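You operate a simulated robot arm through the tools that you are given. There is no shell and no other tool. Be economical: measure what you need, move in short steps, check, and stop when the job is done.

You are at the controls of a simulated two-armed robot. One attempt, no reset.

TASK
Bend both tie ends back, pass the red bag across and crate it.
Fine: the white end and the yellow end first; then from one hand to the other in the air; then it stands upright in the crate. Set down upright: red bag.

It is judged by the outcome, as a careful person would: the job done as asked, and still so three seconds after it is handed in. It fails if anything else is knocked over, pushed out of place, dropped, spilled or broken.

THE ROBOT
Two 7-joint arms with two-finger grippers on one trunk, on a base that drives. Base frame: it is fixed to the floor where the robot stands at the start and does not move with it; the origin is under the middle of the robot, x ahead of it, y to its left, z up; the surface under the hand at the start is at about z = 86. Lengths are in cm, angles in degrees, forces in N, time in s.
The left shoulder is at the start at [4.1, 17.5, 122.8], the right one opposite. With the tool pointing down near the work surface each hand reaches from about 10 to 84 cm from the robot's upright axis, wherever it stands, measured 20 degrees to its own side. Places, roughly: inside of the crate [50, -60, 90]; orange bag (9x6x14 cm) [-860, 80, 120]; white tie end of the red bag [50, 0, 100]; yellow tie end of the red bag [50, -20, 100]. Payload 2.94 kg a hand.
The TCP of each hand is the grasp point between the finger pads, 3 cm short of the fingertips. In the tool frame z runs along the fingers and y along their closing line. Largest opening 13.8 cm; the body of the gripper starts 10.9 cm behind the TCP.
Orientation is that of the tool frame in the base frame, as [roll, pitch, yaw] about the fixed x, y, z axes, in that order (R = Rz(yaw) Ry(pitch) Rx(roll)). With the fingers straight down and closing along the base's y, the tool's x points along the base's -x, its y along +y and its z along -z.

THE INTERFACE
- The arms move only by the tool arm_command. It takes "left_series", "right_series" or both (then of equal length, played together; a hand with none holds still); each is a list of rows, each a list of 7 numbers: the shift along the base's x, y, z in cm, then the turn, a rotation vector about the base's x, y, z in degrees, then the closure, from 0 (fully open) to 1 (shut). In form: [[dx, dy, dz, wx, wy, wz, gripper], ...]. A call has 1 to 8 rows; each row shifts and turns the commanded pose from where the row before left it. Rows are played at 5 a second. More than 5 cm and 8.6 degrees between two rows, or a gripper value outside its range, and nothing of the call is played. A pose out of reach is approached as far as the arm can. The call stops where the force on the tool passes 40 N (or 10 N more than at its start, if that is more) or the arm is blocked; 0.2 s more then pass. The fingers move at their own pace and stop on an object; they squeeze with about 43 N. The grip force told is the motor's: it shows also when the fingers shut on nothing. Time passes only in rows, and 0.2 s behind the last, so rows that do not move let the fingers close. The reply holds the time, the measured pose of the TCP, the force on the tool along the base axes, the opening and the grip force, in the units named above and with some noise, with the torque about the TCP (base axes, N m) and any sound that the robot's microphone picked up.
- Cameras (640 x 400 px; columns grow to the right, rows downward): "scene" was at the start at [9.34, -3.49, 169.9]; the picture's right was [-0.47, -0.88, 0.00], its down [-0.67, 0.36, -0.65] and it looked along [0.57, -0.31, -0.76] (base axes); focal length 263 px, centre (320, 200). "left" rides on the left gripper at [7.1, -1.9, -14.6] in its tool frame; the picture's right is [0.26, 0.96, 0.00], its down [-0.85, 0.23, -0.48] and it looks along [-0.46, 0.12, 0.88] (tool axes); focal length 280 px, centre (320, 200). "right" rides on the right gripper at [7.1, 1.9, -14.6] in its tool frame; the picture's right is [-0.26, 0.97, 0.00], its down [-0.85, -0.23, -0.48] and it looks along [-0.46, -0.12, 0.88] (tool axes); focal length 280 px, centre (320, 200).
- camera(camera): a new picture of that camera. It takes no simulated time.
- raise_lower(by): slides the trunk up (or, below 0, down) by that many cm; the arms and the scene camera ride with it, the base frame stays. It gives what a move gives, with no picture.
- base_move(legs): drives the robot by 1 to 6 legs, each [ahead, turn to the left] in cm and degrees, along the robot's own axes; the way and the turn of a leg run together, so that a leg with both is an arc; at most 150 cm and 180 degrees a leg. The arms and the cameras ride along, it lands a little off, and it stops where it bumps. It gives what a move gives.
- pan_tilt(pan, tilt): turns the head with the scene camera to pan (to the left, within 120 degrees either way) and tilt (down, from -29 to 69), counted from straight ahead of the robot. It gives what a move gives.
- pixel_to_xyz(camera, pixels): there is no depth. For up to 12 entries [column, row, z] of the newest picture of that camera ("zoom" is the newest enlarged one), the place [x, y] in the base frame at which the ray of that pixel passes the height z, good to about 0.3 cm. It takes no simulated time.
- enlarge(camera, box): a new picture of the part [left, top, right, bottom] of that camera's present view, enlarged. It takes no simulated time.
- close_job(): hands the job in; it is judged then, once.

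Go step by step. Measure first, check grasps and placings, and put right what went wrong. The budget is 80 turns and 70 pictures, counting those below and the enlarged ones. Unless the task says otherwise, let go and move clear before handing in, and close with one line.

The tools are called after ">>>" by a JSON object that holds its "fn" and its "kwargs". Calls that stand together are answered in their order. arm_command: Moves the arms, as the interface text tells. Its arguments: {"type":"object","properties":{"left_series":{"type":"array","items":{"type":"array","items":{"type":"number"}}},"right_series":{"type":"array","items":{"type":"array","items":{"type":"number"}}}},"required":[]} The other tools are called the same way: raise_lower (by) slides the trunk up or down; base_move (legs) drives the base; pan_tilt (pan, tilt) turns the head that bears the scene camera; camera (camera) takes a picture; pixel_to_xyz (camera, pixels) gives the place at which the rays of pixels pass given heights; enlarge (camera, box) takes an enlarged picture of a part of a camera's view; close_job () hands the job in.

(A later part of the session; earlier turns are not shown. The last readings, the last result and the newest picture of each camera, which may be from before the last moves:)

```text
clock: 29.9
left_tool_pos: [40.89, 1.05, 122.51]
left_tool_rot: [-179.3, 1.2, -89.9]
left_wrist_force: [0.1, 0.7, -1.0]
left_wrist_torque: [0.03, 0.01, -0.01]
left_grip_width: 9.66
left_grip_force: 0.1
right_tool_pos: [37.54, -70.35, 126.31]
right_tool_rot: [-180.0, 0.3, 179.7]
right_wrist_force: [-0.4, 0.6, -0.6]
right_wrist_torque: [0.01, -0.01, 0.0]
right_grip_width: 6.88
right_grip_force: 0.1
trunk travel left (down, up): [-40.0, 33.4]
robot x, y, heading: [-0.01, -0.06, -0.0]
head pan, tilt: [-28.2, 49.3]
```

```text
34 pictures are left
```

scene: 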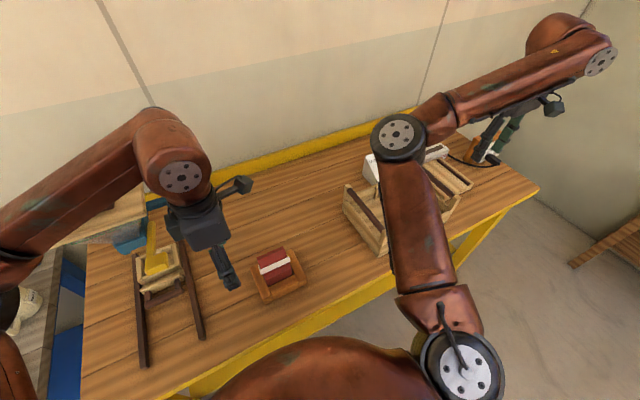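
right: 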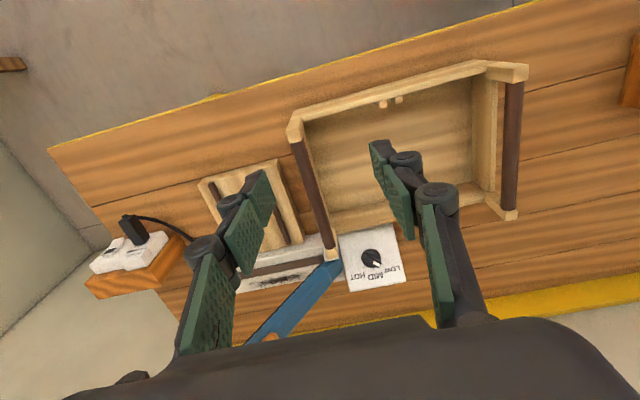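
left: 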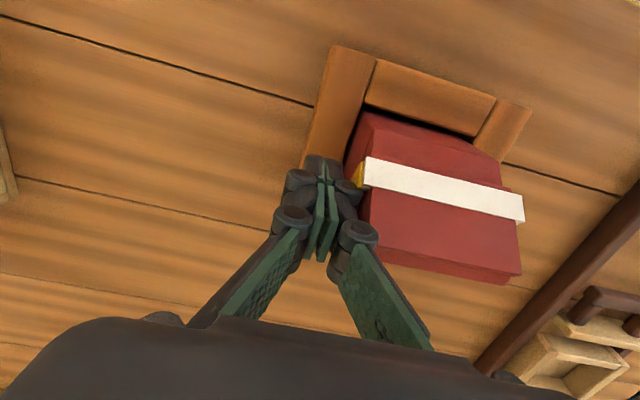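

Yaw is now at -90° with no trouble. Next, tilt 35° so the fingers lean toward -y.

>>> {"fn": "arm_command", "kwargs": {"left_series": [[1.5, 0, 0, -7, 0, 0, 0.3], [1.5, 0, 0, -7, 0, 0, 0.3], [1.5, 0, 0, -7, 0, 0, 0.3], [1.5, 0, 0, -7, 0, 0, 0.3], [1.5, 0, 0, -7, 0, 0, 0.3], [0, 0, 0, 0, 0, 0, 0.3]]}}

>>> {"fn": "camera", "kwargs": {"camera": "scene"}}

>>> {"fn": "camera", "kwargs": {"camera": "left"}}

```text
clock: 31.3
left_tool_pos: [48.45, 1.06, 122.76]
left_tool_rot: [-179.3, -33.7, -90.2]
left_wrist_force: [-0.5, -0.1, 0.3]
left_wrist_torque: [0.04, 0.0, 0.03]
left_grip_width: 9.67
left_grip_force: 0.1
right_tool_pos: [37.57, -70.41, 126.24]
right_tool_rot: [-180.0, 0.4, 179.8]
right_wrist_force: [-0.1, -0.4, -0.3]
right_wrist_torque: [0.02, -0.01, 0.01]
right_grip_width: 6.9
right_grip_force: 0.0
trunk travel left (down, up): [-40.0, 33.4]
robot x, y, heading: [0.2, -0.07, 0.3]
head pan, tilt: [-28.2, 49.3]
```

```text
33 pictures are left
```

scene: 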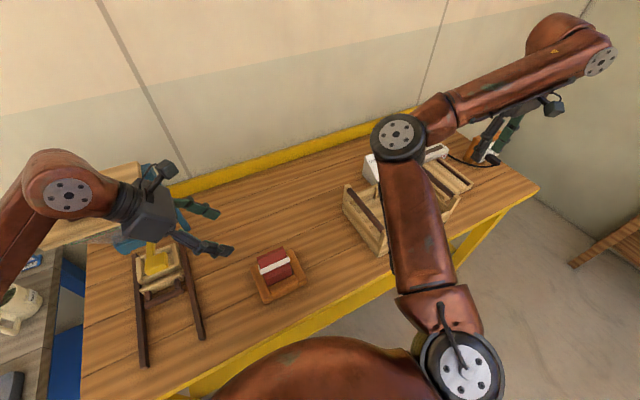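

```text
32 pictures are left
```

left: 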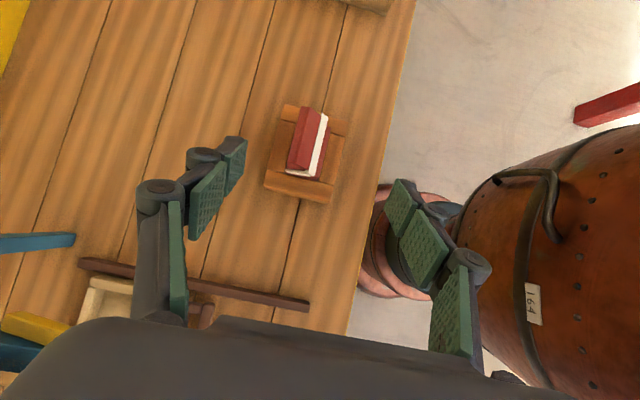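

Tilt achieved and the left fingers straddle the bag's direction (left picture: bag at ~307,145). I'll move over the bag's +y half and come down partway.

>>> {"fn": "arm_command", "kwargs": {"left_series": [[0, -2.5, -4, 0, 0, 0, 0.3], [0, -2.5, -4, 0, 0, 0, 0.3], [0, -2.5, -4, 0, 0, 0, 0.3], [0, 0, -3, 0, 0, 0, 0.3], [0, 0, 0, 0, 0, 0, 0.3]]}}

>>> {"fn": "camera", "kwargs": {"camera": "left"}}

>>> {"fn": "enlarge", "kwargs": {"camera": "scene", "box": [80, 140, 340, 320]}}

```text
clock: 32.5
left_tool_pos: [48.34, -6.15, 107.6]
left_tool_rot: [-179.2, -33.7, -90.1]
left_wrist_force: [0.3, 0.2, -0.3]
left_wrist_torque: [0.05, 0.01, 0.02]
left_grip_width: 9.66
left_grip_force: 0.1
right_tool_pos: [37.52, -70.34, 126.26]
right_tool_rot: [179.9, 0.4, 179.8]
right_wrist_force: [0.3, -0.4, 0.4]
right_wrist_torque: [0.01, -0.01, -0.02]
right_grip_width: 6.93
right_grip_force: 0.1
trunk travel left (down, up): [-40.0, 33.4]
robot x, y, heading: [-0.0, 0.22, 0.3]
head pan, tilt: [-28.2, 49.3]
```

```text
31 pictures are left
```

left: 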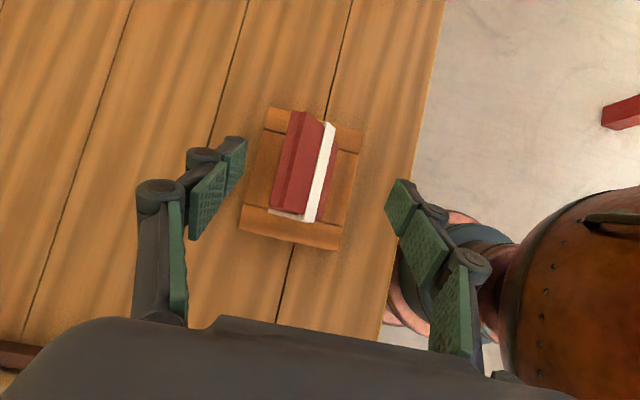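

```text
2.22 times, centred on (210, 230) of scene
```

zoom: 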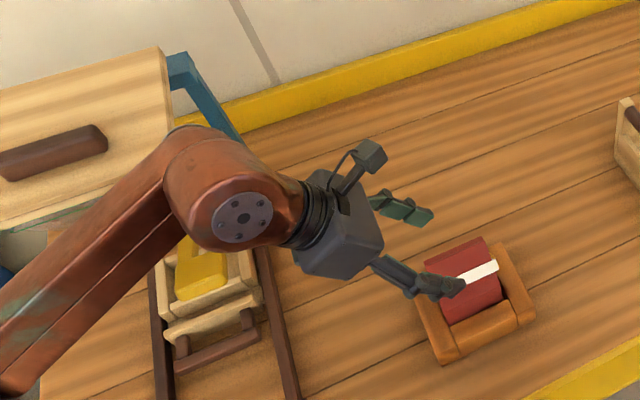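

The bag is between the open fingers and the forearm stays well behind the lever device. I'll descend to the grasp height (TCP z≈95.8) and look before closing.

>>> {"fn": "arm_command", "kwargs": {"left_series": [[0, -0.3, -4, 0, 0, 0, 0.3], [0, 0, -4, 0, 0, 0, 0.3], [0, 0, -2, 0, 0, 0, 0.3], [0, 0, -1.8, 0, 0, 0, 0.3], [0, 0, 0, 0, 0, 0, 0.3]]}}

>>> {"fn": "camera", "kwargs": {"camera": "left"}}

>>> {"fn": "enlarge", "kwargs": {"camera": "scene", "box": [100, 180, 340, 320]}}

```text
clock: 33.7
left_tool_pos: [48.26, -6.67, 95.6]
left_tool_rot: [-179.3, -33.8, -90.1]
left_wrist_force: [0.8, -0.7, -0.1]
left_wrist_torque: [-0.02, -0.01, 0.01]
left_grip_width: 9.65
left_grip_force: 0.1
right_tool_pos: [37.56, -70.16, 126.31]
right_tool_rot: [-180.0, 0.3, 179.8]
right_wrist_force: [0.3, 0.3, -0.1]
right_wrist_torque: [-0.02, -0.02, -0.02]
right_grip_width: 6.94
right_grip_force: 0.1
trunk travel left (down, up): [-40.0, 33.4]
robot x, y, heading: [0.22, -0.01, 0.1]
head pan, tilt: [-28.2, 49.3]
```

```text
29 pictures are left
```

left: 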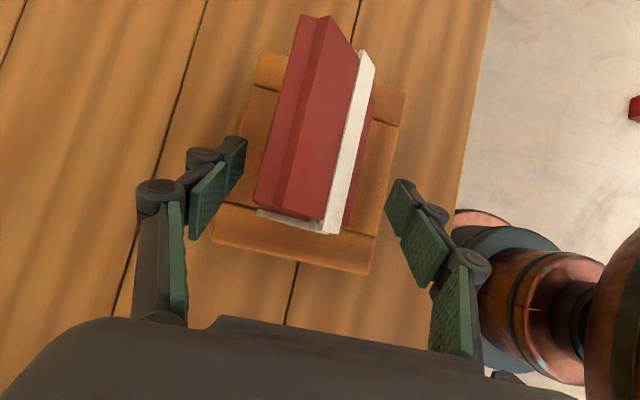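

```text
2.67 times, centred on (220, 250) of scene
```

zoom: 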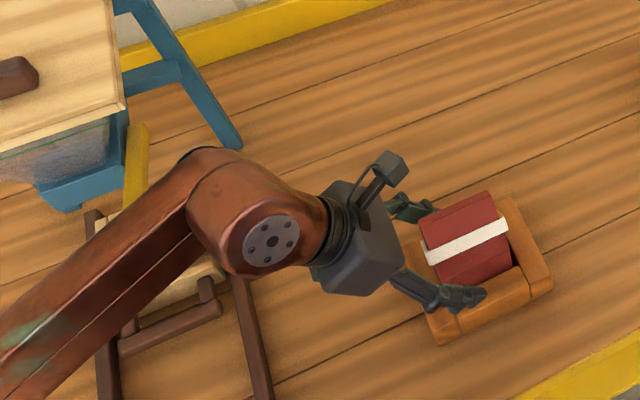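

Well aligned and no contact. I'll lower 0.8 cm more for better pad contact on the near wall, then close and hold.

>>> {"fn": "arm_command", "kwargs": {"left_series": [[0, 0, -0.8, 0, 0, 0, 0.3], [0, 0, 0, 0, 0, 0, 0.6], [0, 0, 0, 0, 0, 0, 0.8], [0, 0, 0, 0, 0, 0, 1], [0, 0, 0, 0, 0, 0, 1], [0, 0, 0, 0, 0, 0, 1]]}}

>>> {"fn": "camera", "kwargs": {"camera": "left"}}

```text
clock: 35.1
left_tool_pos: [48.31, -6.68, 94.91]
left_tool_rot: [-179.1, -33.8, -90.0]
left_wrist_force: [3.5, 0.3, 1.4]
left_wrist_torque: [-0.12, -0.15, 0.21]
left_grip_width: 5.32
left_grip_force: 42.7
right_tool_pos: [37.49, -70.36, 126.34]
right_tool_rot: [179.9, 0.2, 179.7]
right_wrist_force: [-0.2, -0.5, -0.1]
right_wrist_torque: [0.03, 0.03, 0.02]
right_grip_width: 6.91
right_grip_force: 0.0
trunk travel left (down, up): [-40.0, 33.4]
robot x, y, heading: [-0.09, 0.13, -0.0]
head pan, tilt: [-28.2, 49.3]
```

```text
27 pictures are left
```

left: 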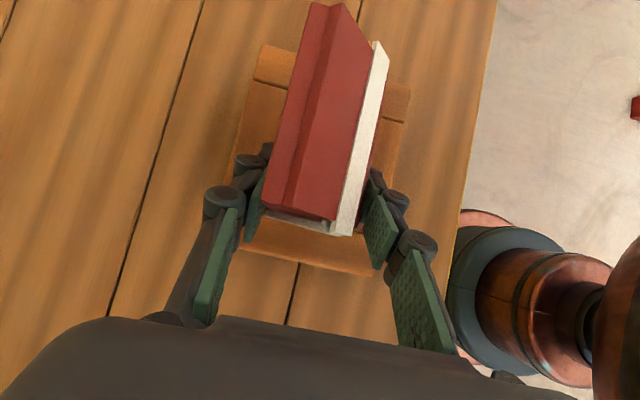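

The fingers are closed at 5.3 cm with 43 N. I'll lift straight up slowly.

>>> {"fn": "arm_command", "kwargs": {"left_series": [[0, 0, 1, 0, 0, 0, 1], [0, 0, 2, 0, 0, 0, 1], [0, 0, 2, 0, 0, 0, 1], [0, 0, 2, 0, 0, 0, 1], [0, 0, 3, 0, 0, 0, 1], [0, 0, 3, 0, 0, 0, 1], [0, 0, 3, 0, 0, 0, 1], [0, 0, 0, 0, 0, 0, 1]]}}

>>> {"fn": "camera", "kwargs": {"camera": "scene"}}

>>> {"fn": "camera", "kwargs": {"camera": "left"}}

```text
clock: 36.9
left_tool_pos: [48.28, -6.35, 110.78]
left_tool_rot: [-179.3, -33.7, -90.0]
left_wrist_force: [-1.0, 0.1, -2.2]
left_wrist_torque: [0.0, 0.02, -0.02]
left_grip_width: 5.33
left_grip_force: 43.2
right_tool_pos: [37.45, -70.26, 126.22]
right_tool_rot: [-179.9, 0.2, 179.8]
right_wrist_force: [-0.3, 0.9, 0.5]
right_wrist_torque: [-0.01, 0.03, 0.0]
right_grip_width: 6.9
right_grip_force: 0.1
trunk travel left (down, up): [-40.0, 33.4]
robot x, y, heading: [0.21, -0.35, -0.3]
head pan, tilt: [-28.2, 49.3]
```

```text
26 pictures are left
```

scene: 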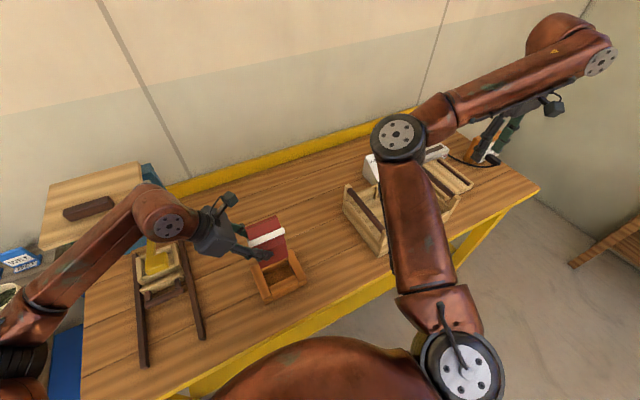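

```text
25 pictures are left
```

left: 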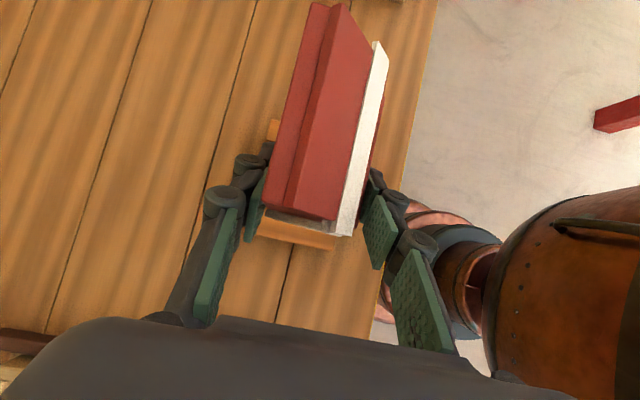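

The bag is up and steady in the left hand (width 5.33, 43 N). Next I'll reorient the right hand as the mirror image, yaw -90° and tilt +34° from the -y side, out where it is clear.

>>> {"fn": "arm_command", "kwargs": {"right_series": [[0, 0, 0, 0, 0, -8.4, 0.3], [0, 0, 0, 0, 0, -8.4, 0.3], [0, 0, 0, 0, 0, -8.4, 0.3], [0, 0, 0, 0, 0, -8.4, 0.3], [0, 0, 0, 0, 0, -8.4, 0.3], [0, 0, 0, 0, 0, -8.4, 0.3], [0, 0, 0, 0, 0, -8.4, 0.3], [0, 0, 0, 0, 0, -8.4, 0.3]]}}

>>> {"fn": "arm_command", "kwargs": {"right_series": [[0, 0, 0, 0, 0, -8.4, 0.3], [0, 0, 0, 0, 0, -8.4, 0.3], [0, 0, 0, 0, 0, -6, 0.3], [2, 2, 0, 7, 0, 0, 0.3], [2, 2, 0, 7, 0, 0, 0.3], [2, 2, 0, 7, 0, 0, 0.3], [2, 2, 0, 7, 0, 0, 0.3], [2, 2, 0, 6, 0, 0, 0.3]]}}

>>> {"fn": "camera", "kwargs": {"camera": "scene"}}

```text
clock: 38.7
left_tool_pos: [48.28, -6.53, 110.93]
left_tool_rot: [-179.3, -33.7, -90.2]
left_wrist_force: [-0.6, -1.1, -2.8]
left_wrist_torque: [0.05, -0.02, 0.02]
left_grip_width: 5.32
left_grip_force: 43.4
right_tool_pos: [37.51, -70.28, 126.27]
right_tool_rot: [-179.9, 0.4, 112.4]
right_wrist_force: [-0.2, -0.6, 0.4]
right_wrist_torque: [0.06, 0.0, -0.02]
right_grip_width: 9.65
right_grip_force: 0.0
trunk travel left (down, up): [-40.0, 33.4]
robot x, y, heading: [-0.07, -0.08, 0.1]
head pan, tilt: [-28.2, 49.3]
```

```text
clock: 40.5
left_tool_pos: [48.39, -6.42, 110.91]
left_tool_rot: [-179.3, -33.7, -90.1]
left_wrist_force: [-0.6, 0.6, -3.0]
left_wrist_torque: [0.1, 0.05, -0.01]
left_grip_width: 5.32
left_grip_force: 42.9
right_tool_pos: [40.16, -57.12, 121.47]
right_tool_rot: [-179.9, -33.6, 90.0]
right_wrist_force: [0.0, 0.3, 0.5]
right_wrist_torque: [0.0, -0.03, 0.02]
right_grip_width: 9.66
right_grip_force: 0.0
right hand out of reach, approached as far as the arm can: row 6, 7, 8
trunk travel left (down, up): [-40.0, 33.4]
robot x, y, heading: [0.1, -0.32, 0.0]
head pan, tilt: [-28.2, 49.3]
```

```text
24 pictures are left
```

scene: 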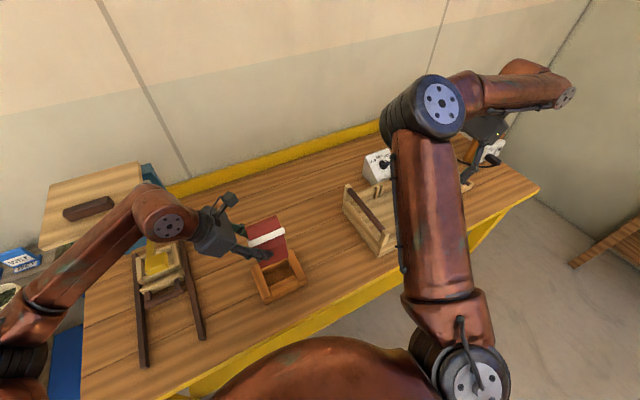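

The right elbow now rises clear and up. I'll carry the bag to the meeting place (left TCP about 55.5, -20.5, 111), bring the right hand partway, and look.

>>> {"fn": "arm_command", "kwargs": {"left_series": [[1.8, -3, 0, 0, 0, 0, 1], [1.8, -3, 0, 0, 0, 0, 1], [1.8, -4, 0, 0, 0, 0, 1], [1.8, -4, 0, 0, 0, 0, 1], [0, 0, 0, 0, 0, 0, 1]], "right_series": [[3, 2, 0, 0, 0, 0, 0.3], [3, 2, 0, 0, 0, 0, 0.3], [3, 2, 0, 0, 0, 0, 0.3], [3, 2, 0, 0, 0, 0, 0.3], [2, 2, 0, 0, 0, 0, 0.3]]}}

>>> {"fn": "camera", "kwargs": {"camera": "scene"}}

>>> {"fn": "camera", "kwargs": {"camera": "right"}}

```text
clock: 41.7
left_tool_pos: [55.66, -20.63, 111.16]
left_tool_rot: [-179.2, -33.8, -90.1]
left_wrist_force: [-0.1, 1.5, -2.2]
left_wrist_torque: [0.04, 0.04, 0.01]
left_grip_width: 5.34
left_grip_force: 43.3
right_tool_pos: [45.37, -45.45, 116.41]
right_tool_rot: [180.0, -33.5, 90.2]
right_wrist_force: [0.4, 1.8, -0.3]
right_wrist_torque: [-0.12, 0.0, 0.03]
right_grip_width: 9.68
right_grip_force: 0.0
right hand out of reach, approached as far as the arm can: row 1, 2, 3, 4, 5
trunk travel left (down, up): [-40.0, 33.4]
robot x, y, heading: [-0.3, -0.14, -0.1]
head pan, tilt: [-28.2, 49.3]
```

```text
23 pictures are left
```

scene: 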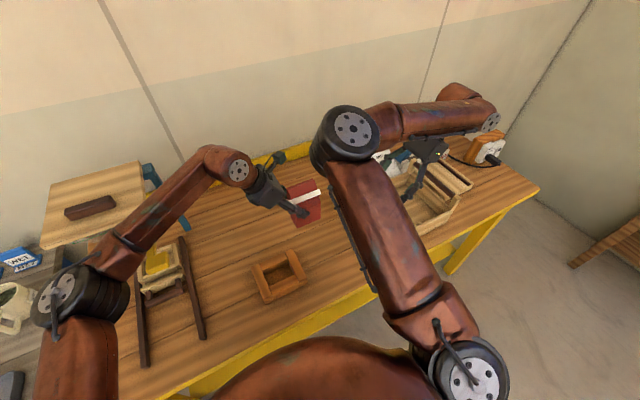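

```text
22 pictures are left
```

right: 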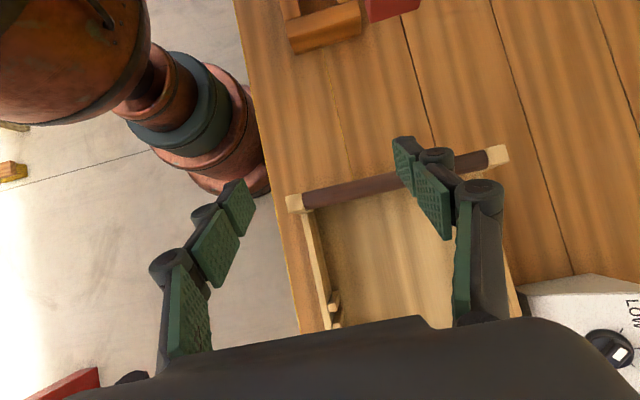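

The right hand keeps its 34° tilt but sags in x and z ("out of reach", now at 45.4, -45.5, 116.4), so it seems to want to be lower. I'll test moving it forward, inward and lower, away from the bag.

>>> {"fn": "arm_command", "kwargs": {"right_series": [[2.5, 1, -2.5, 0, 0, 0, 0.3], [2.5, 1, -2.5, 0, 0, 0, 0.3], [2.5, 1, -2.5, 0, 0, 0, 0.3], [2, 1, -2, 0, 0, 0, 0.3], [0, 0, 0, 0, 0, 0, 0.3]]}}

```text
clock: 42.9
left_tool_pos: [55.68, -20.85, 110.95]
left_tool_rot: [-179.3, -33.6, -90.0]
left_wrist_force: [-0.8, -0.5, -2.5]
left_wrist_torque: [0.07, 0.0, 0.01]
left_grip_width: 5.31
left_grip_force: 42.5
right_tool_pos: [48.7, -42.28, 106.0]
right_tool_rot: [-179.9, -33.7, 90.0]
right_wrist_force: [0.0, -0.7, -0.3]
right_wrist_torque: [0.0, 0.01, 0.0]
right_grip_width: 9.67
right_grip_force: 0.0
right hand out of reach, approached as far as the arm can: row 1, 2, 3, 4
trunk travel left (down, up): [-40.0, 33.4]
robot x, y, heading: [0.11, -0.05, -0.0]
head pan, tilt: [-28.2, 49.3]
```

The tilted right pose is limited to small x, which would also spoil the crate placement. A vertical right hand turned the other way (yaw +90°, camera facing away from the left hand) would be better, so I'll back off, untilt and test that turn.

>>> {"fn": "arm_command", "kwargs": {"right_series": [[-1, -2, 3, -7, 0, 0, 0.3], [-1, -2, 3, -7, 0, 0, 0.3], [-1, -2, 3, -7, 0, 0, 0.3], [-1, -2, 3, -7, 0, 0, 0.3], [-1, -2, 3, -5.7, 0, 0, 0.3], [0, -1, 1, 0, 0, 8.4, 0.3], [0, 0, 0, 0, 0, 8.4, 0.3], [0, 0, 0, 0, 0, 8.4, 0.3]]}}

>>> {"fn": "arm_command", "kwargs": {"right_series": [[0, 0, 0, 0, 0, 8.4, 0.3], [0, 0, 0, 0, 0, 8.4, 0.3], [0, 0, 0, 0, 0, 8.4, 0.3], [0, 0, 0, 0, 0, 8.4, 0.3], [0, 0, 0, 0, 0, 8.4, 0.3], [0, 0, 0, 0, 0, 8.4, 0.3], [0, 0, 0, 0, 0, 8.4, 0.3], [0, 0, 0, 0, 0, 8.4, 0.3]]}}

>>> {"fn": "arm_command", "kwargs": {"right_series": [[0, 0, 0, 0, 0, 8.4, 0.3], [0, 0, 0, 0, 0, 8.4, 0.3], [0, 0, 0, 0, 0, 8.4, 0.3], [0, 0, 0, 0, 0, 8.4, 0.3], [0, 0, 0, 0, 0, 8.4, 0.3], [0, 0, 0, 0, 0, 8.4, 0.3], [0, 0, 0, 0, 0, 8.4, 0.3], [0, 0, 0, 0, 0, 8.4, 0.3]]}}

>>> {"fn": "camera", "kwargs": {"camera": "scene"}}

```text
clock: 44.7
left_tool_pos: [55.69, -20.83, 111.04]
left_tool_rot: [-179.3, -33.7, -90.0]
left_wrist_force: [-0.3, -0.3, -2.9]
left_wrist_torque: [0.05, -0.03, 0.0]
left_grip_width: 5.31
left_grip_force: 43.0
right_tool_pos: [43.45, -53.53, 122.06]
right_tool_rot: [-179.9, 0.0, 115.0]
right_wrist_force: [-0.6, -0.3, 0.0]
right_wrist_torque: [0.05, 0.01, 0.04]
right_grip_width: 9.69
right_grip_force: 0.1
trunk travel left (down, up): [-40.0, 33.4]
robot x, y, heading: [-0.12, -0.13, 0.1]
head pan, tilt: [-28.2, 49.3]
```

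```text
clock: 46.5
left_tool_pos: [55.73, -20.72, 111.05]
left_tool_rot: [-179.3, -33.7, -90.0]
left_wrist_force: [-0.2, 0.6, -4.0]
left_wrist_torque: [0.05, 0.02, 0.0]
left_grip_width: 5.32
left_grip_force: 42.9
right_tool_pos: [43.55, -53.32, 122.09]
right_tool_rot: [179.9, 0.0, -177.7]
right_wrist_force: [-0.3, 0.1, 0.0]
right_wrist_torque: [0.02, -0.01, 0.02]
right_grip_width: 9.68
right_grip_force: 0.1
trunk travel left (down, up): [-40.0, 33.4]
robot x, y, heading: [0.32, -0.11, -0.2]
head pan, tilt: [-28.2, 49.3]
```

```text
clock: 48.3
left_tool_pos: [55.72, -20.75, 111.08]
left_tool_rot: [-179.4, -33.8, -90.0]
left_wrist_force: [0.2, 0.8, -3.0]
left_wrist_torque: [0.08, 0.03, 0.02]
left_grip_width: 5.31
left_grip_force: 43.2
right_tool_pos: [43.5, -53.37, 122.02]
right_tool_rot: [179.9, 0.2, -110.5]
right_wrist_force: [-0.6, -0.5, -0.2]
right_wrist_torque: [-0.03, 0.0, 0.04]
right_grip_width: 9.68
right_grip_force: 0.1
trunk travel left (down, up): [-40.0, 33.4]
robot x, y, heading: [0.39, -0.08, 0.2]
head pan, tilt: [-28.2, 49.3]
```

```text
21 pictures are left
```

scene: 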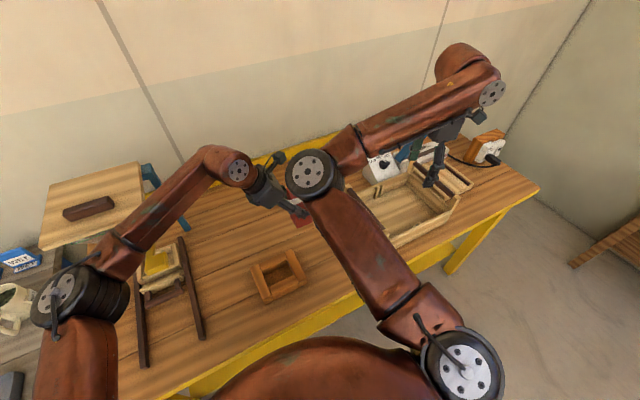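

Yaw +90° on the right works (now at -110°, no limit), so I'll finish the turn. The right elbow hangs near the left hand in the scene view (~310,175); a left-camera picture will show the clearance.

>>> {"fn": "arm_command", "kwargs": {"right_series": [[0, 0, 0, 0, 0, 7, 0.3], [0, 0, 0, 0, 0, 7, 0.3], [0, 0, 0, 0, 0, 6.5, 0.3], [0, 0, 0, 0, 0, 0, 0.3]]}}

>>> {"fn": "camera", "kwargs": {"camera": "left"}}

>>> {"fn": "camera", "kwargs": {"camera": "right"}}

```text
clock: 49.3
left_tool_pos: [55.67, -20.88, 111.05]
left_tool_rot: [-179.4, -33.8, -90.0]
left_wrist_force: [0.8, 0.4, -1.9]
left_wrist_torque: [0.12, -0.01, -0.01]
left_grip_width: 5.32
left_grip_force: 42.7
right_tool_pos: [43.49, -53.42, 122.02]
right_tool_rot: [-180.0, 0.2, -89.9]
right_wrist_force: [0.1, 0.2, 0.7]
right_wrist_torque: [0.02, 0.05, -0.01]
right_grip_width: 9.68
right_grip_force: 0.0
trunk travel left (down, up): [-40.0, 33.4]
robot x, y, heading: [-0.27, -0.26, 0.1]
head pan, tilt: [-28.2, 49.3]
```

```text
20 pictures are left
```

left: 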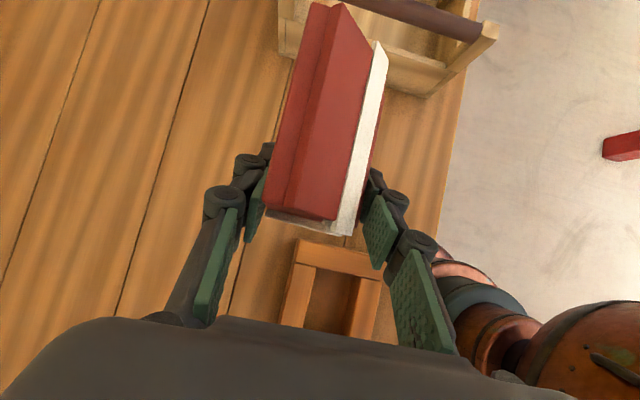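

```text
19 pictures are left
```

right: 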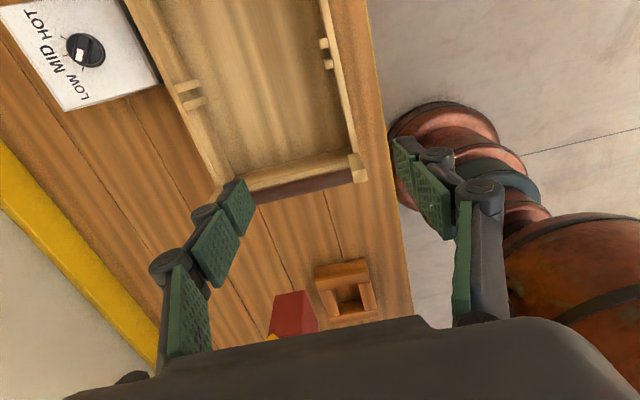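

Estimating from the rays, the right elbow sits near (36,-16,141), so meeting farther out in x and slightly more left gives the most elbow clearance. I'll move the left hand with the bag to about (66,-18,108), and tilt the right hand 12° while rising forward.

>>> {"fn": "arm_command", "kwargs": {"left_series": [[2.5, 0.7, 0, 0, 0, 0, 1], [2.5, 0.7, -1, 0, 0, 0, 1], [2.5, 0.7, -1, 0, 0, 0, 1], [2.5, 0.7, -1, 0, 0, 0, 1], [0, 0, 0, 0, 0, 0, 1]], "right_series": [[4, 0, 1, 4, 0, 0, 0.3], [4, 1, 1, 4, 0, 0, 0.3], [4, 1, 1, 4, 0, 0, 0.3], [3, 2, 0, 0, 0, 0, 0.3], [0, 0, 0, 0, 0, 0, 0.3]]}}

>>> {"fn": "camera", "kwargs": {"camera": "scene"}}

```text
clock: 50.5
left_tool_pos: [65.45, -17.75, 108.04]
left_tool_rot: [-179.2, -33.7, -90.1]
left_wrist_force: [1.0, -0.2, -2.5]
left_wrist_torque: [0.12, -0.04, 0.02]
left_grip_width: 5.3
left_grip_force: 42.8
right_tool_pos: [58.37, -49.52, 125.16]
right_tool_rot: [-179.8, 12.1, -90.1]
right_wrist_force: [-0.2, -1.1, 0.4]
right_wrist_torque: [0.01, -0.08, -0.02]
right_grip_width: 9.67
right_grip_force: 0.1
trunk travel left (down, up): [-40.0, 33.4]
robot x, y, heading: [0.32, 0.18, 0.1]
head pan, tilt: [-28.2, 49.3]
```

```text
18 pictures are left
```

scene: 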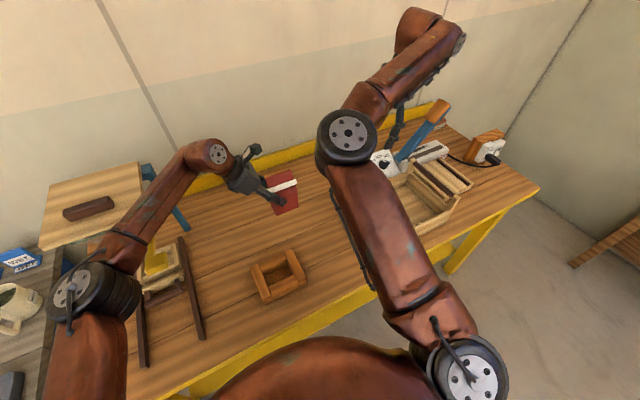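

Both are in reach with roomy elbows. I'll bring the right hand sideways toward the bag at z≈125, stopping short, and check.

>>> {"fn": "arm_command", "kwargs": {"right_series": [[2, 4, 0, 0, 0, 0, 0.3], [2, 4, 0, 0, 0, 0, 0.3], [2, 4, 0, 0, 0, 0, 0.3], [1.1, 4, 0, 0, 0, 0, 0.3], [0, 0, 0, 0, 0, 0, 0.3]]}}

>>> {"fn": "camera", "kwargs": {"camera": "scene"}}

>>> {"fn": "camera", "kwargs": {"camera": "right"}}

```text
clock: 51.7
left_tool_pos: [65.59, -17.74, 107.83]
left_tool_rot: [-179.2, -33.7, -90.0]
left_wrist_force: [0.2, -0.6, -4.0]
left_wrist_torque: [0.13, 0.01, 0.02]
left_grip_width: 5.29
left_grip_force: 43.2
right_tool_pos: [65.07, -33.56, 124.85]
right_tool_rot: [-180.0, 12.2, -90.1]
right_wrist_force: [0.2, -0.3, 0.5]
right_wrist_torque: [0.07, 0.02, 0.03]
right_grip_width: 9.65
right_grip_force: 0.1
trunk travel left (down, up): [-40.0, 33.4]
robot x, y, heading: [0.46, 0.29, 0.2]
head pan, tilt: [-28.2, 49.3]
```

```text
17 pictures are left
```

scene: 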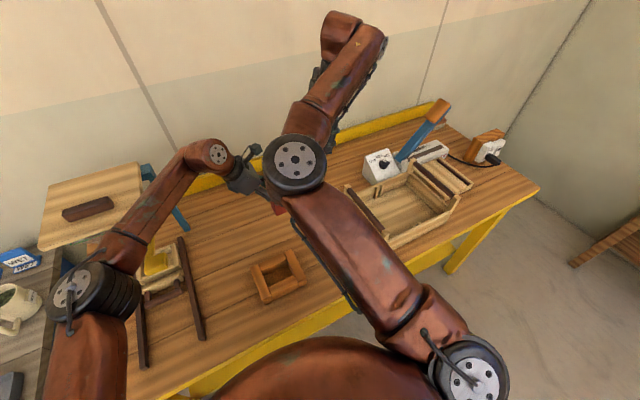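

```text
16 pictures are left
```

right: 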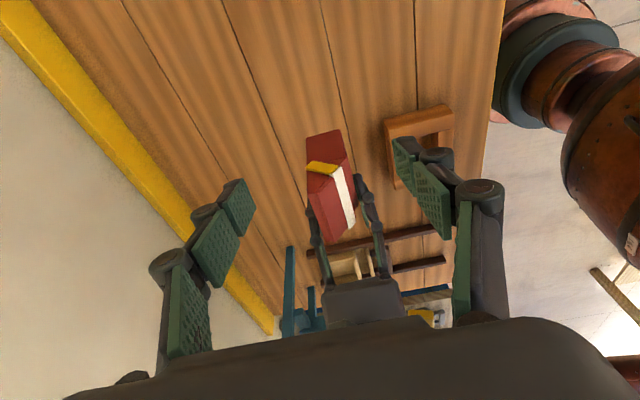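

The bag sits centred between the right fingers (right picture ~335,180) and the elbow is ~20 cm behind the left hand. I'll move over the bag's -y half and come down to just above it.

>>> {"fn": "arm_command", "kwargs": {"right_series": [[0.2, 4, 0, 0, 0, 0, 0.3], [0.2, 4, 0, 0, 0, 0, 0.3], [0, 2.4, -1, 0, 0, 0, 0.3], [0, 0, -3, 0, 0, 0, 0.3], [0, 0, -3, 0, 0, 0, 0.3], [0, 0, 0, 0, 0, 0, 0.3]]}}

>>> {"fn": "camera", "kwargs": {"camera": "right"}}

>>> {"fn": "camera", "kwargs": {"camera": "left"}}

```text
clock: 53.1
left_tool_pos: [65.63, -17.53, 107.87]
left_tool_rot: [-179.3, -33.8, -90.0]
left_wrist_force: [-0.4, -0.3, -2.8]
left_wrist_torque: [0.07, 0.01, 0.0]
left_grip_width: 5.3
left_grip_force: 43.0
right_tool_pos: [65.92, -23.03, 117.99]
right_tool_rot: [-179.9, 12.0, -90.1]
right_wrist_force: [1.0, 0.0, 0.0]
right_wrist_torque: [-0.01, 0.01, 0.01]
right_grip_width: 9.67
right_grip_force: 0.1
trunk travel left (down, up): [-40.0, 33.4]
robot x, y, heading: [0.2, -0.16, -0.2]
head pan, tilt: [-28.2, 49.3]
```

```text
15 pictures are left
```

right: 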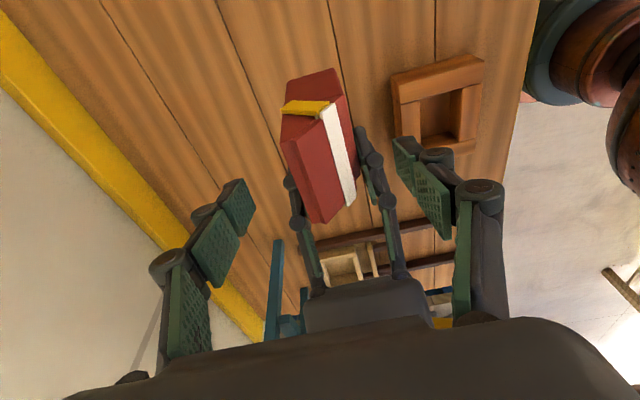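

```text
14 pictures are left
```

left: 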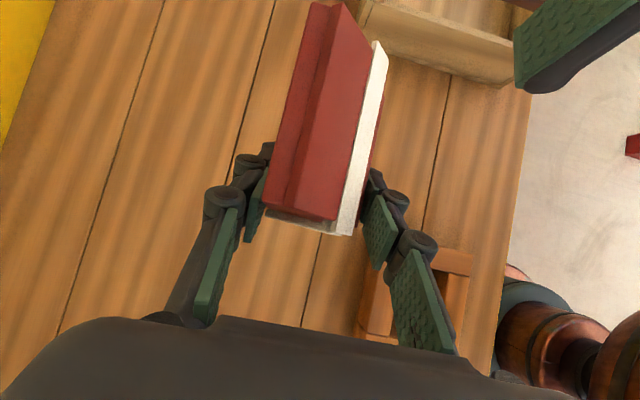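

Aligned: right TCP is 5.5 cm to the -y side of the left one, straddling the bag. I'll descend to just below the left grip height.

>>> {"fn": "arm_command", "kwargs": {"right_series": [[-0.2, 0, -3, 0, 0, 0, 0.3], [0, 0, -3, 0, 0, 0, 0.3], [0, 0, -3, 0, 0, 0, 0.3], [0, 0, -2, 0, 0, 0, 0.3], [0, 0, -1.6, 0, 0, 0, 0.3], [0, 0, 0, 0, 0, 0, 0.3]]}}

>>> {"fn": "camera", "kwargs": {"camera": "right"}}

```text
clock: 54.5
left_tool_pos: [65.64, -17.7, 107.81]
left_tool_rot: [-179.3, -33.9, -90.0]
left_wrist_force: [0.3, 0.5, -3.0]
left_wrist_torque: [0.06, 0.02, -0.02]
left_grip_width: 5.28
left_grip_force: 43.0
right_tool_pos: [65.95, -23.08, 105.52]
right_tool_rot: [179.9, 12.0, -90.1]
right_wrist_force: [-0.9, 0.0, 1.0]
right_wrist_torque: [-0.02, -0.02, 0.03]
right_grip_width: 9.67
right_grip_force: 0.0
trunk travel left (down, up): [-40.0, 33.4]
robot x, y, heading: [0.02, 0.31, 0.1]
head pan, tilt: [-28.2, 49.3]
```

```text
13 pictures are left
```

right: 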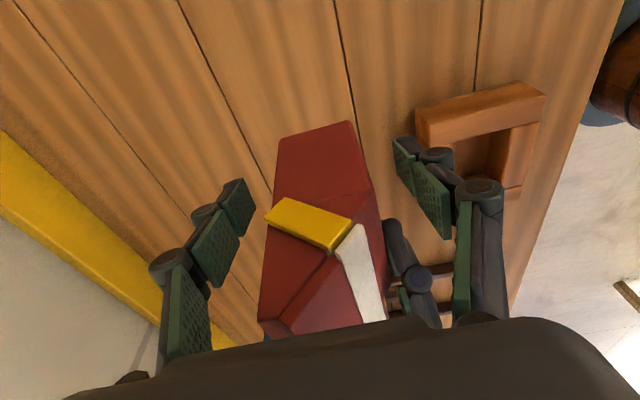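

The bag sits between the right fingers, clear of the left finger (~410,280). Closing the right hand.

>>> {"fn": "arm_command", "kwargs": {"right_series": [[0, 0, 0, 0, 0, 0, 0.5], [0, 0, 0, 0, 0, 0, 0.7], [0, 0, 0, 0, 0, 0, 0.9], [0, 0, 0, 0, 0, 0, 1], [0, 0, 0, 0, 0, 0, 1], [0, 0, 0, 0, 0, 0, 1]]}}

>>> {"fn": "camera", "kwargs": {"camera": "right"}}

```text
clock: 55.9
left_tool_pos: [65.7, -17.55, 107.92]
left_tool_rot: [-179.2, -33.7, -89.9]
left_wrist_force: [15.6, -3.3, -6.4]
left_wrist_torque: [-0.07, -0.55, 0.37]
left_grip_width: 5.33
left_grip_force: 43.3
right_tool_pos: [65.85, -23.03, 105.35]
right_tool_rot: [180.0, 12.1, -90.1]
right_wrist_force: [-15.4, 3.4, 4.0]
right_wrist_torque: [0.25, 0.23, 0.51]
right_grip_width: 5.33
right_grip_force: 42.8
trunk travel left (down, up): [-40.0, 33.4]
robot x, y, heading: [-0.07, 0.02, 0.3]
head pan, tilt: [-28.2, 49.3]
```

```text
12 pictures are left
```

right: 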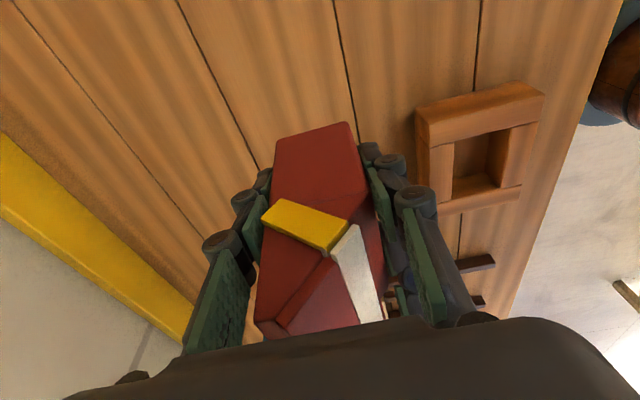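

Both hands hold the bag at 5.33 cm and 43 N each. I'll relieve the 15 N sideways strain with a 0.2 cm right shift, then open the left hand and see that the right keeps it.

>>> {"fn": "arm_command", "kwargs": {"right_series": [[-0.2, 0, 0, 0, 0, 0, 1], [0, 0, 0, 0, 0, 0, 1], [0, 0, 0, 0, 0, 0, 1], [0, 0, 0, 0, 0, 0, 1], [0, 0, 0, 0, 0, 0, 1]], "left_series": [[0, 0, 0, 0, 0, 0, 1], [0, 0, 0, 0, 0, 0, 0.5], [0, 0, 0, 0, 0, 0, 0.35], [0, 0, 0, 0, 0, 0, 0.3], [0, 0, 0, 0, 0, 0, 0.3]]}}

>>> {"fn": "camera", "kwargs": {"camera": "left"}}

```text
clock: 57.1
left_tool_pos: [65.65, -17.73, 107.9]
left_tool_rot: [-179.3, -33.8, -90.0]
left_wrist_force: [-1.3, -1.0, -0.1]
left_wrist_torque: [0.02, -0.01, 0.01]
left_grip_width: 9.66
left_grip_force: 0.0
right_tool_pos: [65.58, -23.02, 105.36]
right_tool_rot: [-179.9, 12.1, -90.0]
right_wrist_force: [0.1, -0.8, -2.9]
right_wrist_torque: [-0.09, 0.03, 0.02]
right_grip_width: 5.33
right_grip_force: 43.0
trunk travel left (down, up): [-40.0, 33.4]
robot x, y, heading: [0.06, 0.16, -0.1]
head pan, tilt: [-28.2, 49.3]
```

```text
11 pictures are left
```

left: 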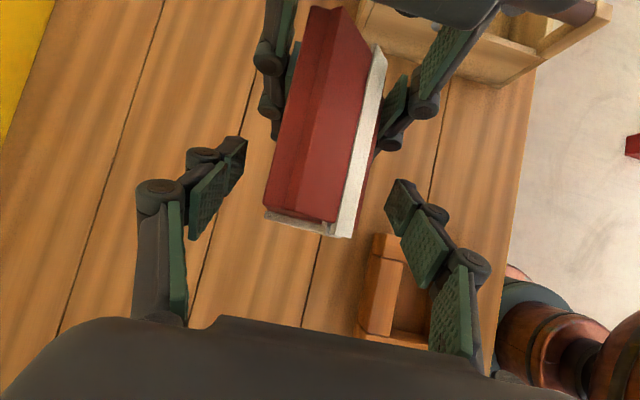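

The right hand carries the full weight (-2.9 N z). I'll withdraw the left hand back along its fingers, then away.

>>> {"fn": "arm_command", "kwargs": {"left_series": [[0, 1.7, 2.5, 0, 0, 0, 0.3], [0, 1.7, 2.5, 0, 0, 0, 0.3], [0, 1.7, 2.5, 0, 0, 0, 0.3], [0, 2, 2.5, 0, 0, 0, 0.3], [-3, 2.5, 2, 0, 0, 0, 0.3], [-4, 2.5, 0, 0, 0, 0, 0.3], [-4, 2.5, 0, 0, 0, 0, 0.3], [-4, 2.5, 0, 0, 0, 0, 0.3]]}}

>>> {"fn": "arm_command", "kwargs": {"right_series": [[0, -3, 1.5, 0, 0, 0, 1], [0, -3, 1.5, 0, 0, 0, 1], [-1, -3, 1.5, 0, 0, 0, 1], [-1, -3, 1.5, 0, 0, 0, 1], [-1, -4, 0, 0, 0, 0, 1], [-1, -4, 0, 0, 0, 0, 1], [-1, -4, 0, 0, 0, 0, 1], [-1, -4, 0, 0, 0, 0, 1]]}}

>>> {"fn": "camera", "kwargs": {"camera": "scene"}}

```text
clock: 58.9
left_tool_pos: [50.34, -0.68, 119.74]
left_tool_rot: [-179.2, -33.8, -90.1]
left_wrist_force: [-0.8, 0.7, 0.4]
left_wrist_torque: [0.0, -0.02, 0.02]
left_grip_width: 9.65
left_grip_force: 0.1
right_tool_pos: [65.58, -22.93, 105.65]
right_tool_rot: [-179.9, 11.9, -90.1]
right_wrist_force: [-0.3, 0.6, -2.2]
right_wrist_torque: [-0.1, 0.0, -0.02]
right_grip_width: 5.31
right_grip_force: 42.5
trunk travel left (down, up): [-40.0, 33.4]
robot x, y, heading: [-0.21, -0.1, -0.0]
head pan, tilt: [-28.2, 49.3]
```

```text
clock: 60.7
left_tool_pos: [50.45, -0.95, 119.76]
left_tool_rot: [-179.2, -33.7, -90.1]
left_wrist_force: [-0.2, -0.7, 0.4]
left_wrist_torque: [0.05, -0.01, -0.03]
left_grip_width: 9.68
left_grip_force: 0.0
right_tool_pos: [59.77, -50.81, 111.3]
right_tool_rot: [180.0, 12.2, -90.1]
right_wrist_force: [-0.4, 0.0, -2.8]
right_wrist_torque: [0.0, 0.02, -0.02]
right_grip_width: 5.32
right_grip_force: 43.7
trunk travel left (down, up): [-40.0, 33.4]
robot x, y, heading: [-0.09, -0.07, -0.2]
head pan, tilt: [-28.2, 49.3]
```

```text
10 pictures are left
```

scene: 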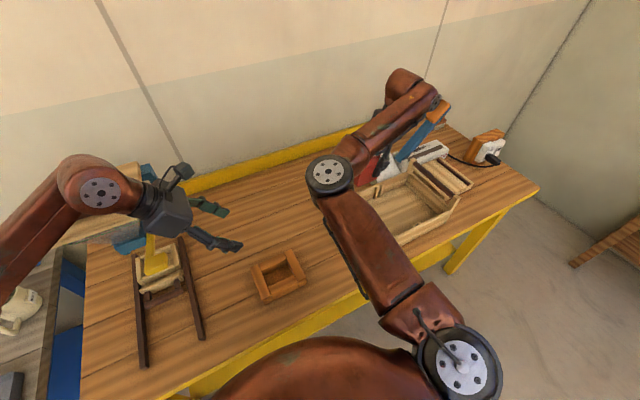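

The bag travels with the right hand (5.32 cm, 43 N) with the crate below. I'll move over the crate's middle (TCP 52, -61.7) and look.

>>> {"fn": "arm_command", "kwargs": {"right_series": [[-2, -2.5, 0, 0, 0, 0, 1], [-2, -2.5, 0, 0, 0, 0, 1], [-2, -3, 0, 0, 0, 0, 1], [-1.8, -2.9, 0, 0, 0, 0, 1], [0, 0, 0, 0, 0, 0, 1]]}}

>>> {"fn": "camera", "kwargs": {"camera": "right"}}

>>> {"fn": "camera", "kwargs": {"camera": "scene"}}

```text
clock: 61.9
left_tool_pos: [50.5, -0.82, 119.64]
left_tool_rot: [-179.3, -33.7, -90.0]
left_wrist_force: [0.3, -0.3, -0.6]
left_wrist_torque: [-0.03, -0.02, -0.05]
left_grip_width: 9.62
left_grip_force: 0.1
right_tool_pos: [51.95, -61.81, 111.92]
right_tool_rot: [-179.9, 12.0, -90.0]
right_wrist_force: [0.1, 0.4, -2.3]
right_wrist_torque: [-0.12, 0.04, -0.01]
right_grip_width: 5.3
right_grip_force: 42.6
trunk travel left (down, up): [-40.0, 33.4]
robot x, y, heading: [-0.26, 0.03, 0.0]
head pan, tilt: [-28.2, 49.3]
```

```text
9 pictures are left
```

right: 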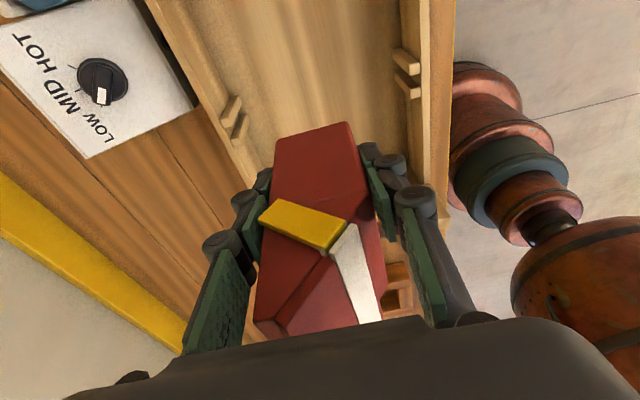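

```text
8 pictures are left
```

scene: 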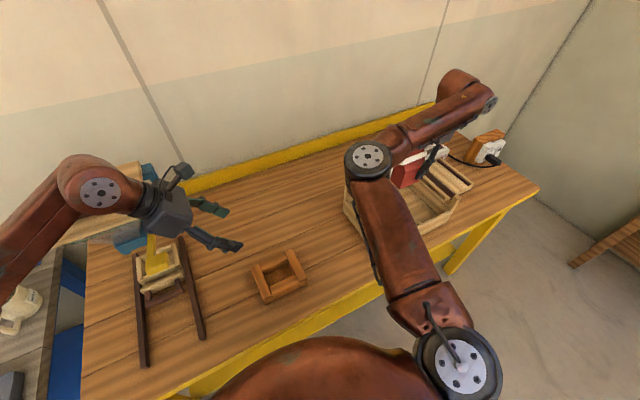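

The bag is over the crate floor; slot pegs on the walls show at (405,75) and (230,115). I'll check their positions and then descend most of the way.

>>> {"fn": "pixel_to_xyz", "kwargs": {"camera": "right", "pixels": [[408, 85, 92], [240, 125, 92], [400, 60, 92], [230, 105, 92], [420, 150, 95], [240, 180, 95]]}}

>>> {"fn": "arm_command", "kwargs": {"right_series": [[0, 0, -3, 0, 0, 0, 1], [0, 0, -3, 0, 0, 0, 1], [0, 0, -3, 0, 0, 0, 1], [0, 0, -3, 0, 0, 0, 1], [0, 0, -2, 0, 0, 0, 1], [0, 0, 0, 0, 0, 0, 1]]}}

>>> {"fn": "enlarge", "kwargs": {"camera": "scene", "box": [330, 90, 510, 250]}}

```text
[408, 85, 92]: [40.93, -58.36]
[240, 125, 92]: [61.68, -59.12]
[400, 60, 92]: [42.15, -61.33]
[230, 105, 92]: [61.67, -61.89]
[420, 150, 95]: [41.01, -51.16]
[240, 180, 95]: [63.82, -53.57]
```

```text
clock: 63.3
left_tool_pos: [50.68, -0.9, 119.77]
left_tool_rot: [-179.2, -33.7, -90.0]
left_wrist_force: [0.3, 0.1, -0.2]
left_wrist_torque: [0.03, 0.0, 0.01]
left_grip_width: 9.67
left_grip_force: 0.2
right_tool_pos: [52.02, -61.83, 97.61]
right_tool_rot: [-180.0, 12.1, -90.1]
right_wrist_force: [-0.3, -0.3, -3.3]
right_wrist_torque: [-0.09, -0.01, 0.0]
right_grip_width: 5.32
right_grip_force: 43.0
trunk travel left (down, up): [-40.0, 33.4]
robot x, y, heading: [-0.08, -0.18, 0.2]
head pan, tilt: [-28.2, 49.3]
```

```text
2.50 times, centred on (420, 170) of scene
```

zoom: 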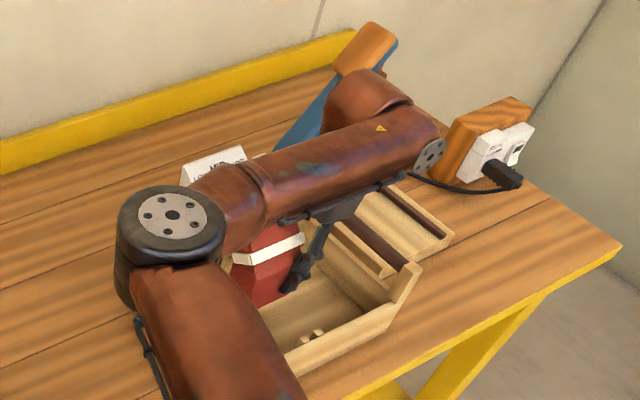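

No contact yet and bag bottom is about 4 cm above the floor. I'll lower in small steps and watch the z force.

>>> {"fn": "arm_command", "kwargs": {"right_series": [[0, 0, -1, 0, 0, 0, 1], [0, 0, -1, 0, 0, 0, 1], [0, 0, -0.8, 0, 0, 0, 1], [0, 0, 0, 0, 0, 0, 1]]}}

>>> {"fn": "arm_command", "kwargs": {"right_series": [[0, 0, -0.5, 0, 0, 0, 1], [0, 0, 0, 0, 0, 0, 1]]}}

>>> {"fn": "arm_command", "kwargs": {"right_series": [[0, 0, -0.4, 0, 0, 0, 1], [0, 0, 0, 0, 0, 0, 1]]}}

```text
clock: 64.3
left_tool_pos: [50.5, -0.86, 119.74]
left_tool_rot: [-179.3, -33.7, -90.0]
left_wrist_force: [0.3, 0.0, 0.0]
left_wrist_torque: [0.03, 0.01, -0.02]
left_grip_width: 9.66
left_grip_force: 0.0
right_tool_pos: [51.85, -61.94, 94.63]
right_tool_rot: [179.9, 12.0, -90.1]
right_wrist_force: [-0.3, 0.4, -2.7]
right_wrist_torque: [-0.02, -0.01, -0.03]
right_grip_width: 5.34
right_grip_force: 42.8
trunk travel left (down, up): [-40.0, 33.4]
robot x, y, heading: [0.5, 0.15, -0.2]
head pan, tilt: [-28.2, 49.3]
```

```text
clock: 64.9
left_tool_pos: [50.44, -0.93, 119.75]
left_tool_rot: [-179.3, -33.6, -90.1]
left_wrist_force: [0.8, 0.3, 0.4]
left_wrist_torque: [-0.01, 0.0, 0.0]
left_grip_width: 9.67
left_grip_force: 0.0
right_tool_pos: [51.77, -61.89, 94.09]
right_tool_rot: [-180.0, 12.2, -90.2]
right_wrist_force: [0.9, 0.4, -2.6]
right_wrist_torque: [-0.09, 0.01, -0.03]
right_grip_width: 5.31
right_grip_force: 43.3
trunk travel left (down, up): [-40.0, 33.4]
robot x, y, heading: [0.06, -0.09, 0.0]
head pan, tilt: [-28.2, 49.3]
```

```text
clock: 65.5
left_tool_pos: [50.48, -0.82, 119.74]
left_tool_rot: [-179.3, -33.8, -90.0]
left_wrist_force: [-0.3, -0.1, 0.2]
left_wrist_torque: [0.0, 0.01, 0.01]
left_grip_width: 9.65
left_grip_force: 0.0
right_tool_pos: [51.93, -61.84, 93.66]
right_tool_rot: [180.0, 12.0, -90.1]
right_wrist_force: [-1.1, 0.0, -3.6]
right_wrist_torque: [-0.08, -0.02, 0.02]
right_grip_width: 5.3
right_grip_force: 43.1
trunk travel left (down, up): [-40.0, 33.4]
robot x, y, heading: [-0.07, 0.4, 0.1]
head pan, tilt: [-28.2, 49.3]
```

Still hanging free (-3 N). I'll keep on in 0.4 cm steps.

>>> {"fn": "arm_command", "kwargs": {"right_series": [[0, 0, -0.4, 0, 0, 0, 1], [0, 0, 0, 0, 0, 0, 1]]}}

>>> {"fn": "arm_command", "kwargs": {"right_series": [[0, 0, -0.3, 0, 0, 0, 1], [0, 0, 0, 0, 0, 0, 1]]}}

>>> {"fn": "camera", "kwargs": {"camera": "right"}}

```text
clock: 66.1
left_tool_pos: [50.49, -0.83, 119.75]
left_tool_rot: [-179.3, -33.7, -90.1]
left_wrist_force: [-0.6, 0.5, 0.0]
left_wrist_torque: [0.04, 0.02, 0.03]
left_grip_width: 9.65
left_grip_force: 0.1
right_tool_pos: [51.72, -61.93, 93.44]
right_tool_rot: [-180.0, 12.1, -90.2]
right_wrist_force: [-0.7, -0.2, -2.4]
right_wrist_torque: [-0.04, -0.02, 0.0]
right_grip_width: 5.29
right_grip_force: 42.7
trunk travel left (down, up): [-40.0, 33.4]
robot x, y, heading: [-0.08, 0.01, -0.2]
head pan, tilt: [-28.2, 49.3]
```

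```text
clock: 66.7
left_tool_pos: [50.48, -0.87, 119.9]
left_tool_rot: [-179.2, -33.8, -90.0]
left_wrist_force: [0.7, 0.2, 0.5]
left_wrist_torque: [0.01, -0.03, -0.02]
left_grip_width: 9.65
left_grip_force: 0.1
right_tool_pos: [51.81, -61.88, 93.06]
right_tool_rot: [179.9, 12.1, -90.2]
right_wrist_force: [0.0, 0.4, -2.8]
right_wrist_torque: [-0.1, 0.06, 0.0]
right_grip_width: 5.31
right_grip_force: 42.6
trunk travel left (down, up): [-40.0, 33.4]
robot x, y, heading: [0.08, 0.44, 0.0]
head pan, tilt: [-28.2, 49.3]
```

```text
6 pictures are left
```

right: 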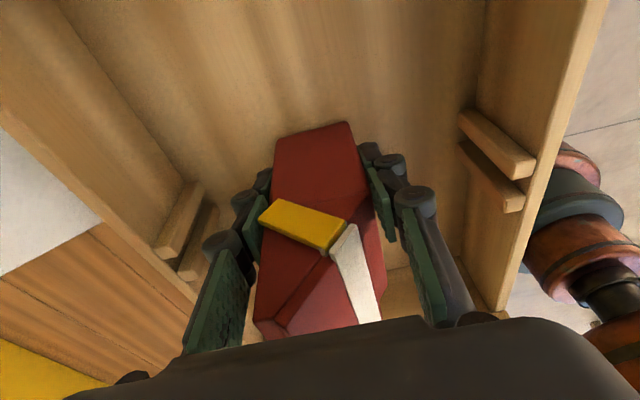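

Still free. More small steps.

>>> {"fn": "arm_command", "kwargs": {"right_series": [[0, 0, -0.4, 0, 0, 0, 1], [0, 0, 0, 0, 0, 0, 1]]}}

>>> {"fn": "arm_command", "kwargs": {"right_series": [[0, 0, -0.3, 0, 0, 0, 1], [0, 0, 0, 0, 0, 0, 1]]}}

```text
clock: 67.3
left_tool_pos: [50.54, -0.89, 119.84]
left_tool_rot: [-179.4, -33.7, -90.0]
left_wrist_force: [-0.3, 0.6, -0.3]
left_wrist_torque: [0.01, -0.01, -0.03]
left_grip_width: 9.67
left_grip_force: 0.1
right_tool_pos: [51.85, -61.79, 92.73]
right_tool_rot: [179.9, 12.0, -90.1]
right_wrist_force: [0.2, 0.3, -2.7]
right_wrist_torque: [-0.1, 0.02, -0.02]
right_grip_width: 5.3
right_grip_force: 43.1
trunk travel left (down, up): [-40.0, 33.4]
robot x, y, heading: [0.02, -0.25, 0.1]
head pan, tilt: [-28.2, 49.3]
```

```text
clock: 67.9
left_tool_pos: [50.4, -0.83, 119.91]
left_tool_rot: [-179.2, -33.7, -90.1]
left_wrist_force: [-0.2, 0.1, -0.1]
left_wrist_torque: [-0.04, -0.04, -0.03]
left_grip_width: 9.65
left_grip_force: 0.0
right_tool_pos: [51.68, -61.92, 92.65]
right_tool_rot: [-179.8, 11.9, -90.1]
right_wrist_force: [1.1, -2.8, 15.8]
right_wrist_torque: [0.85, 0.4, -0.03]
right_grip_width: 5.32
right_grip_force: 42.9
trunk travel left (down, up): [-40.0, 33.4]
robot x, y, heading: [0.16, -0.2, 0.2]
head pan, tilt: [-28.2, 49.3]
```

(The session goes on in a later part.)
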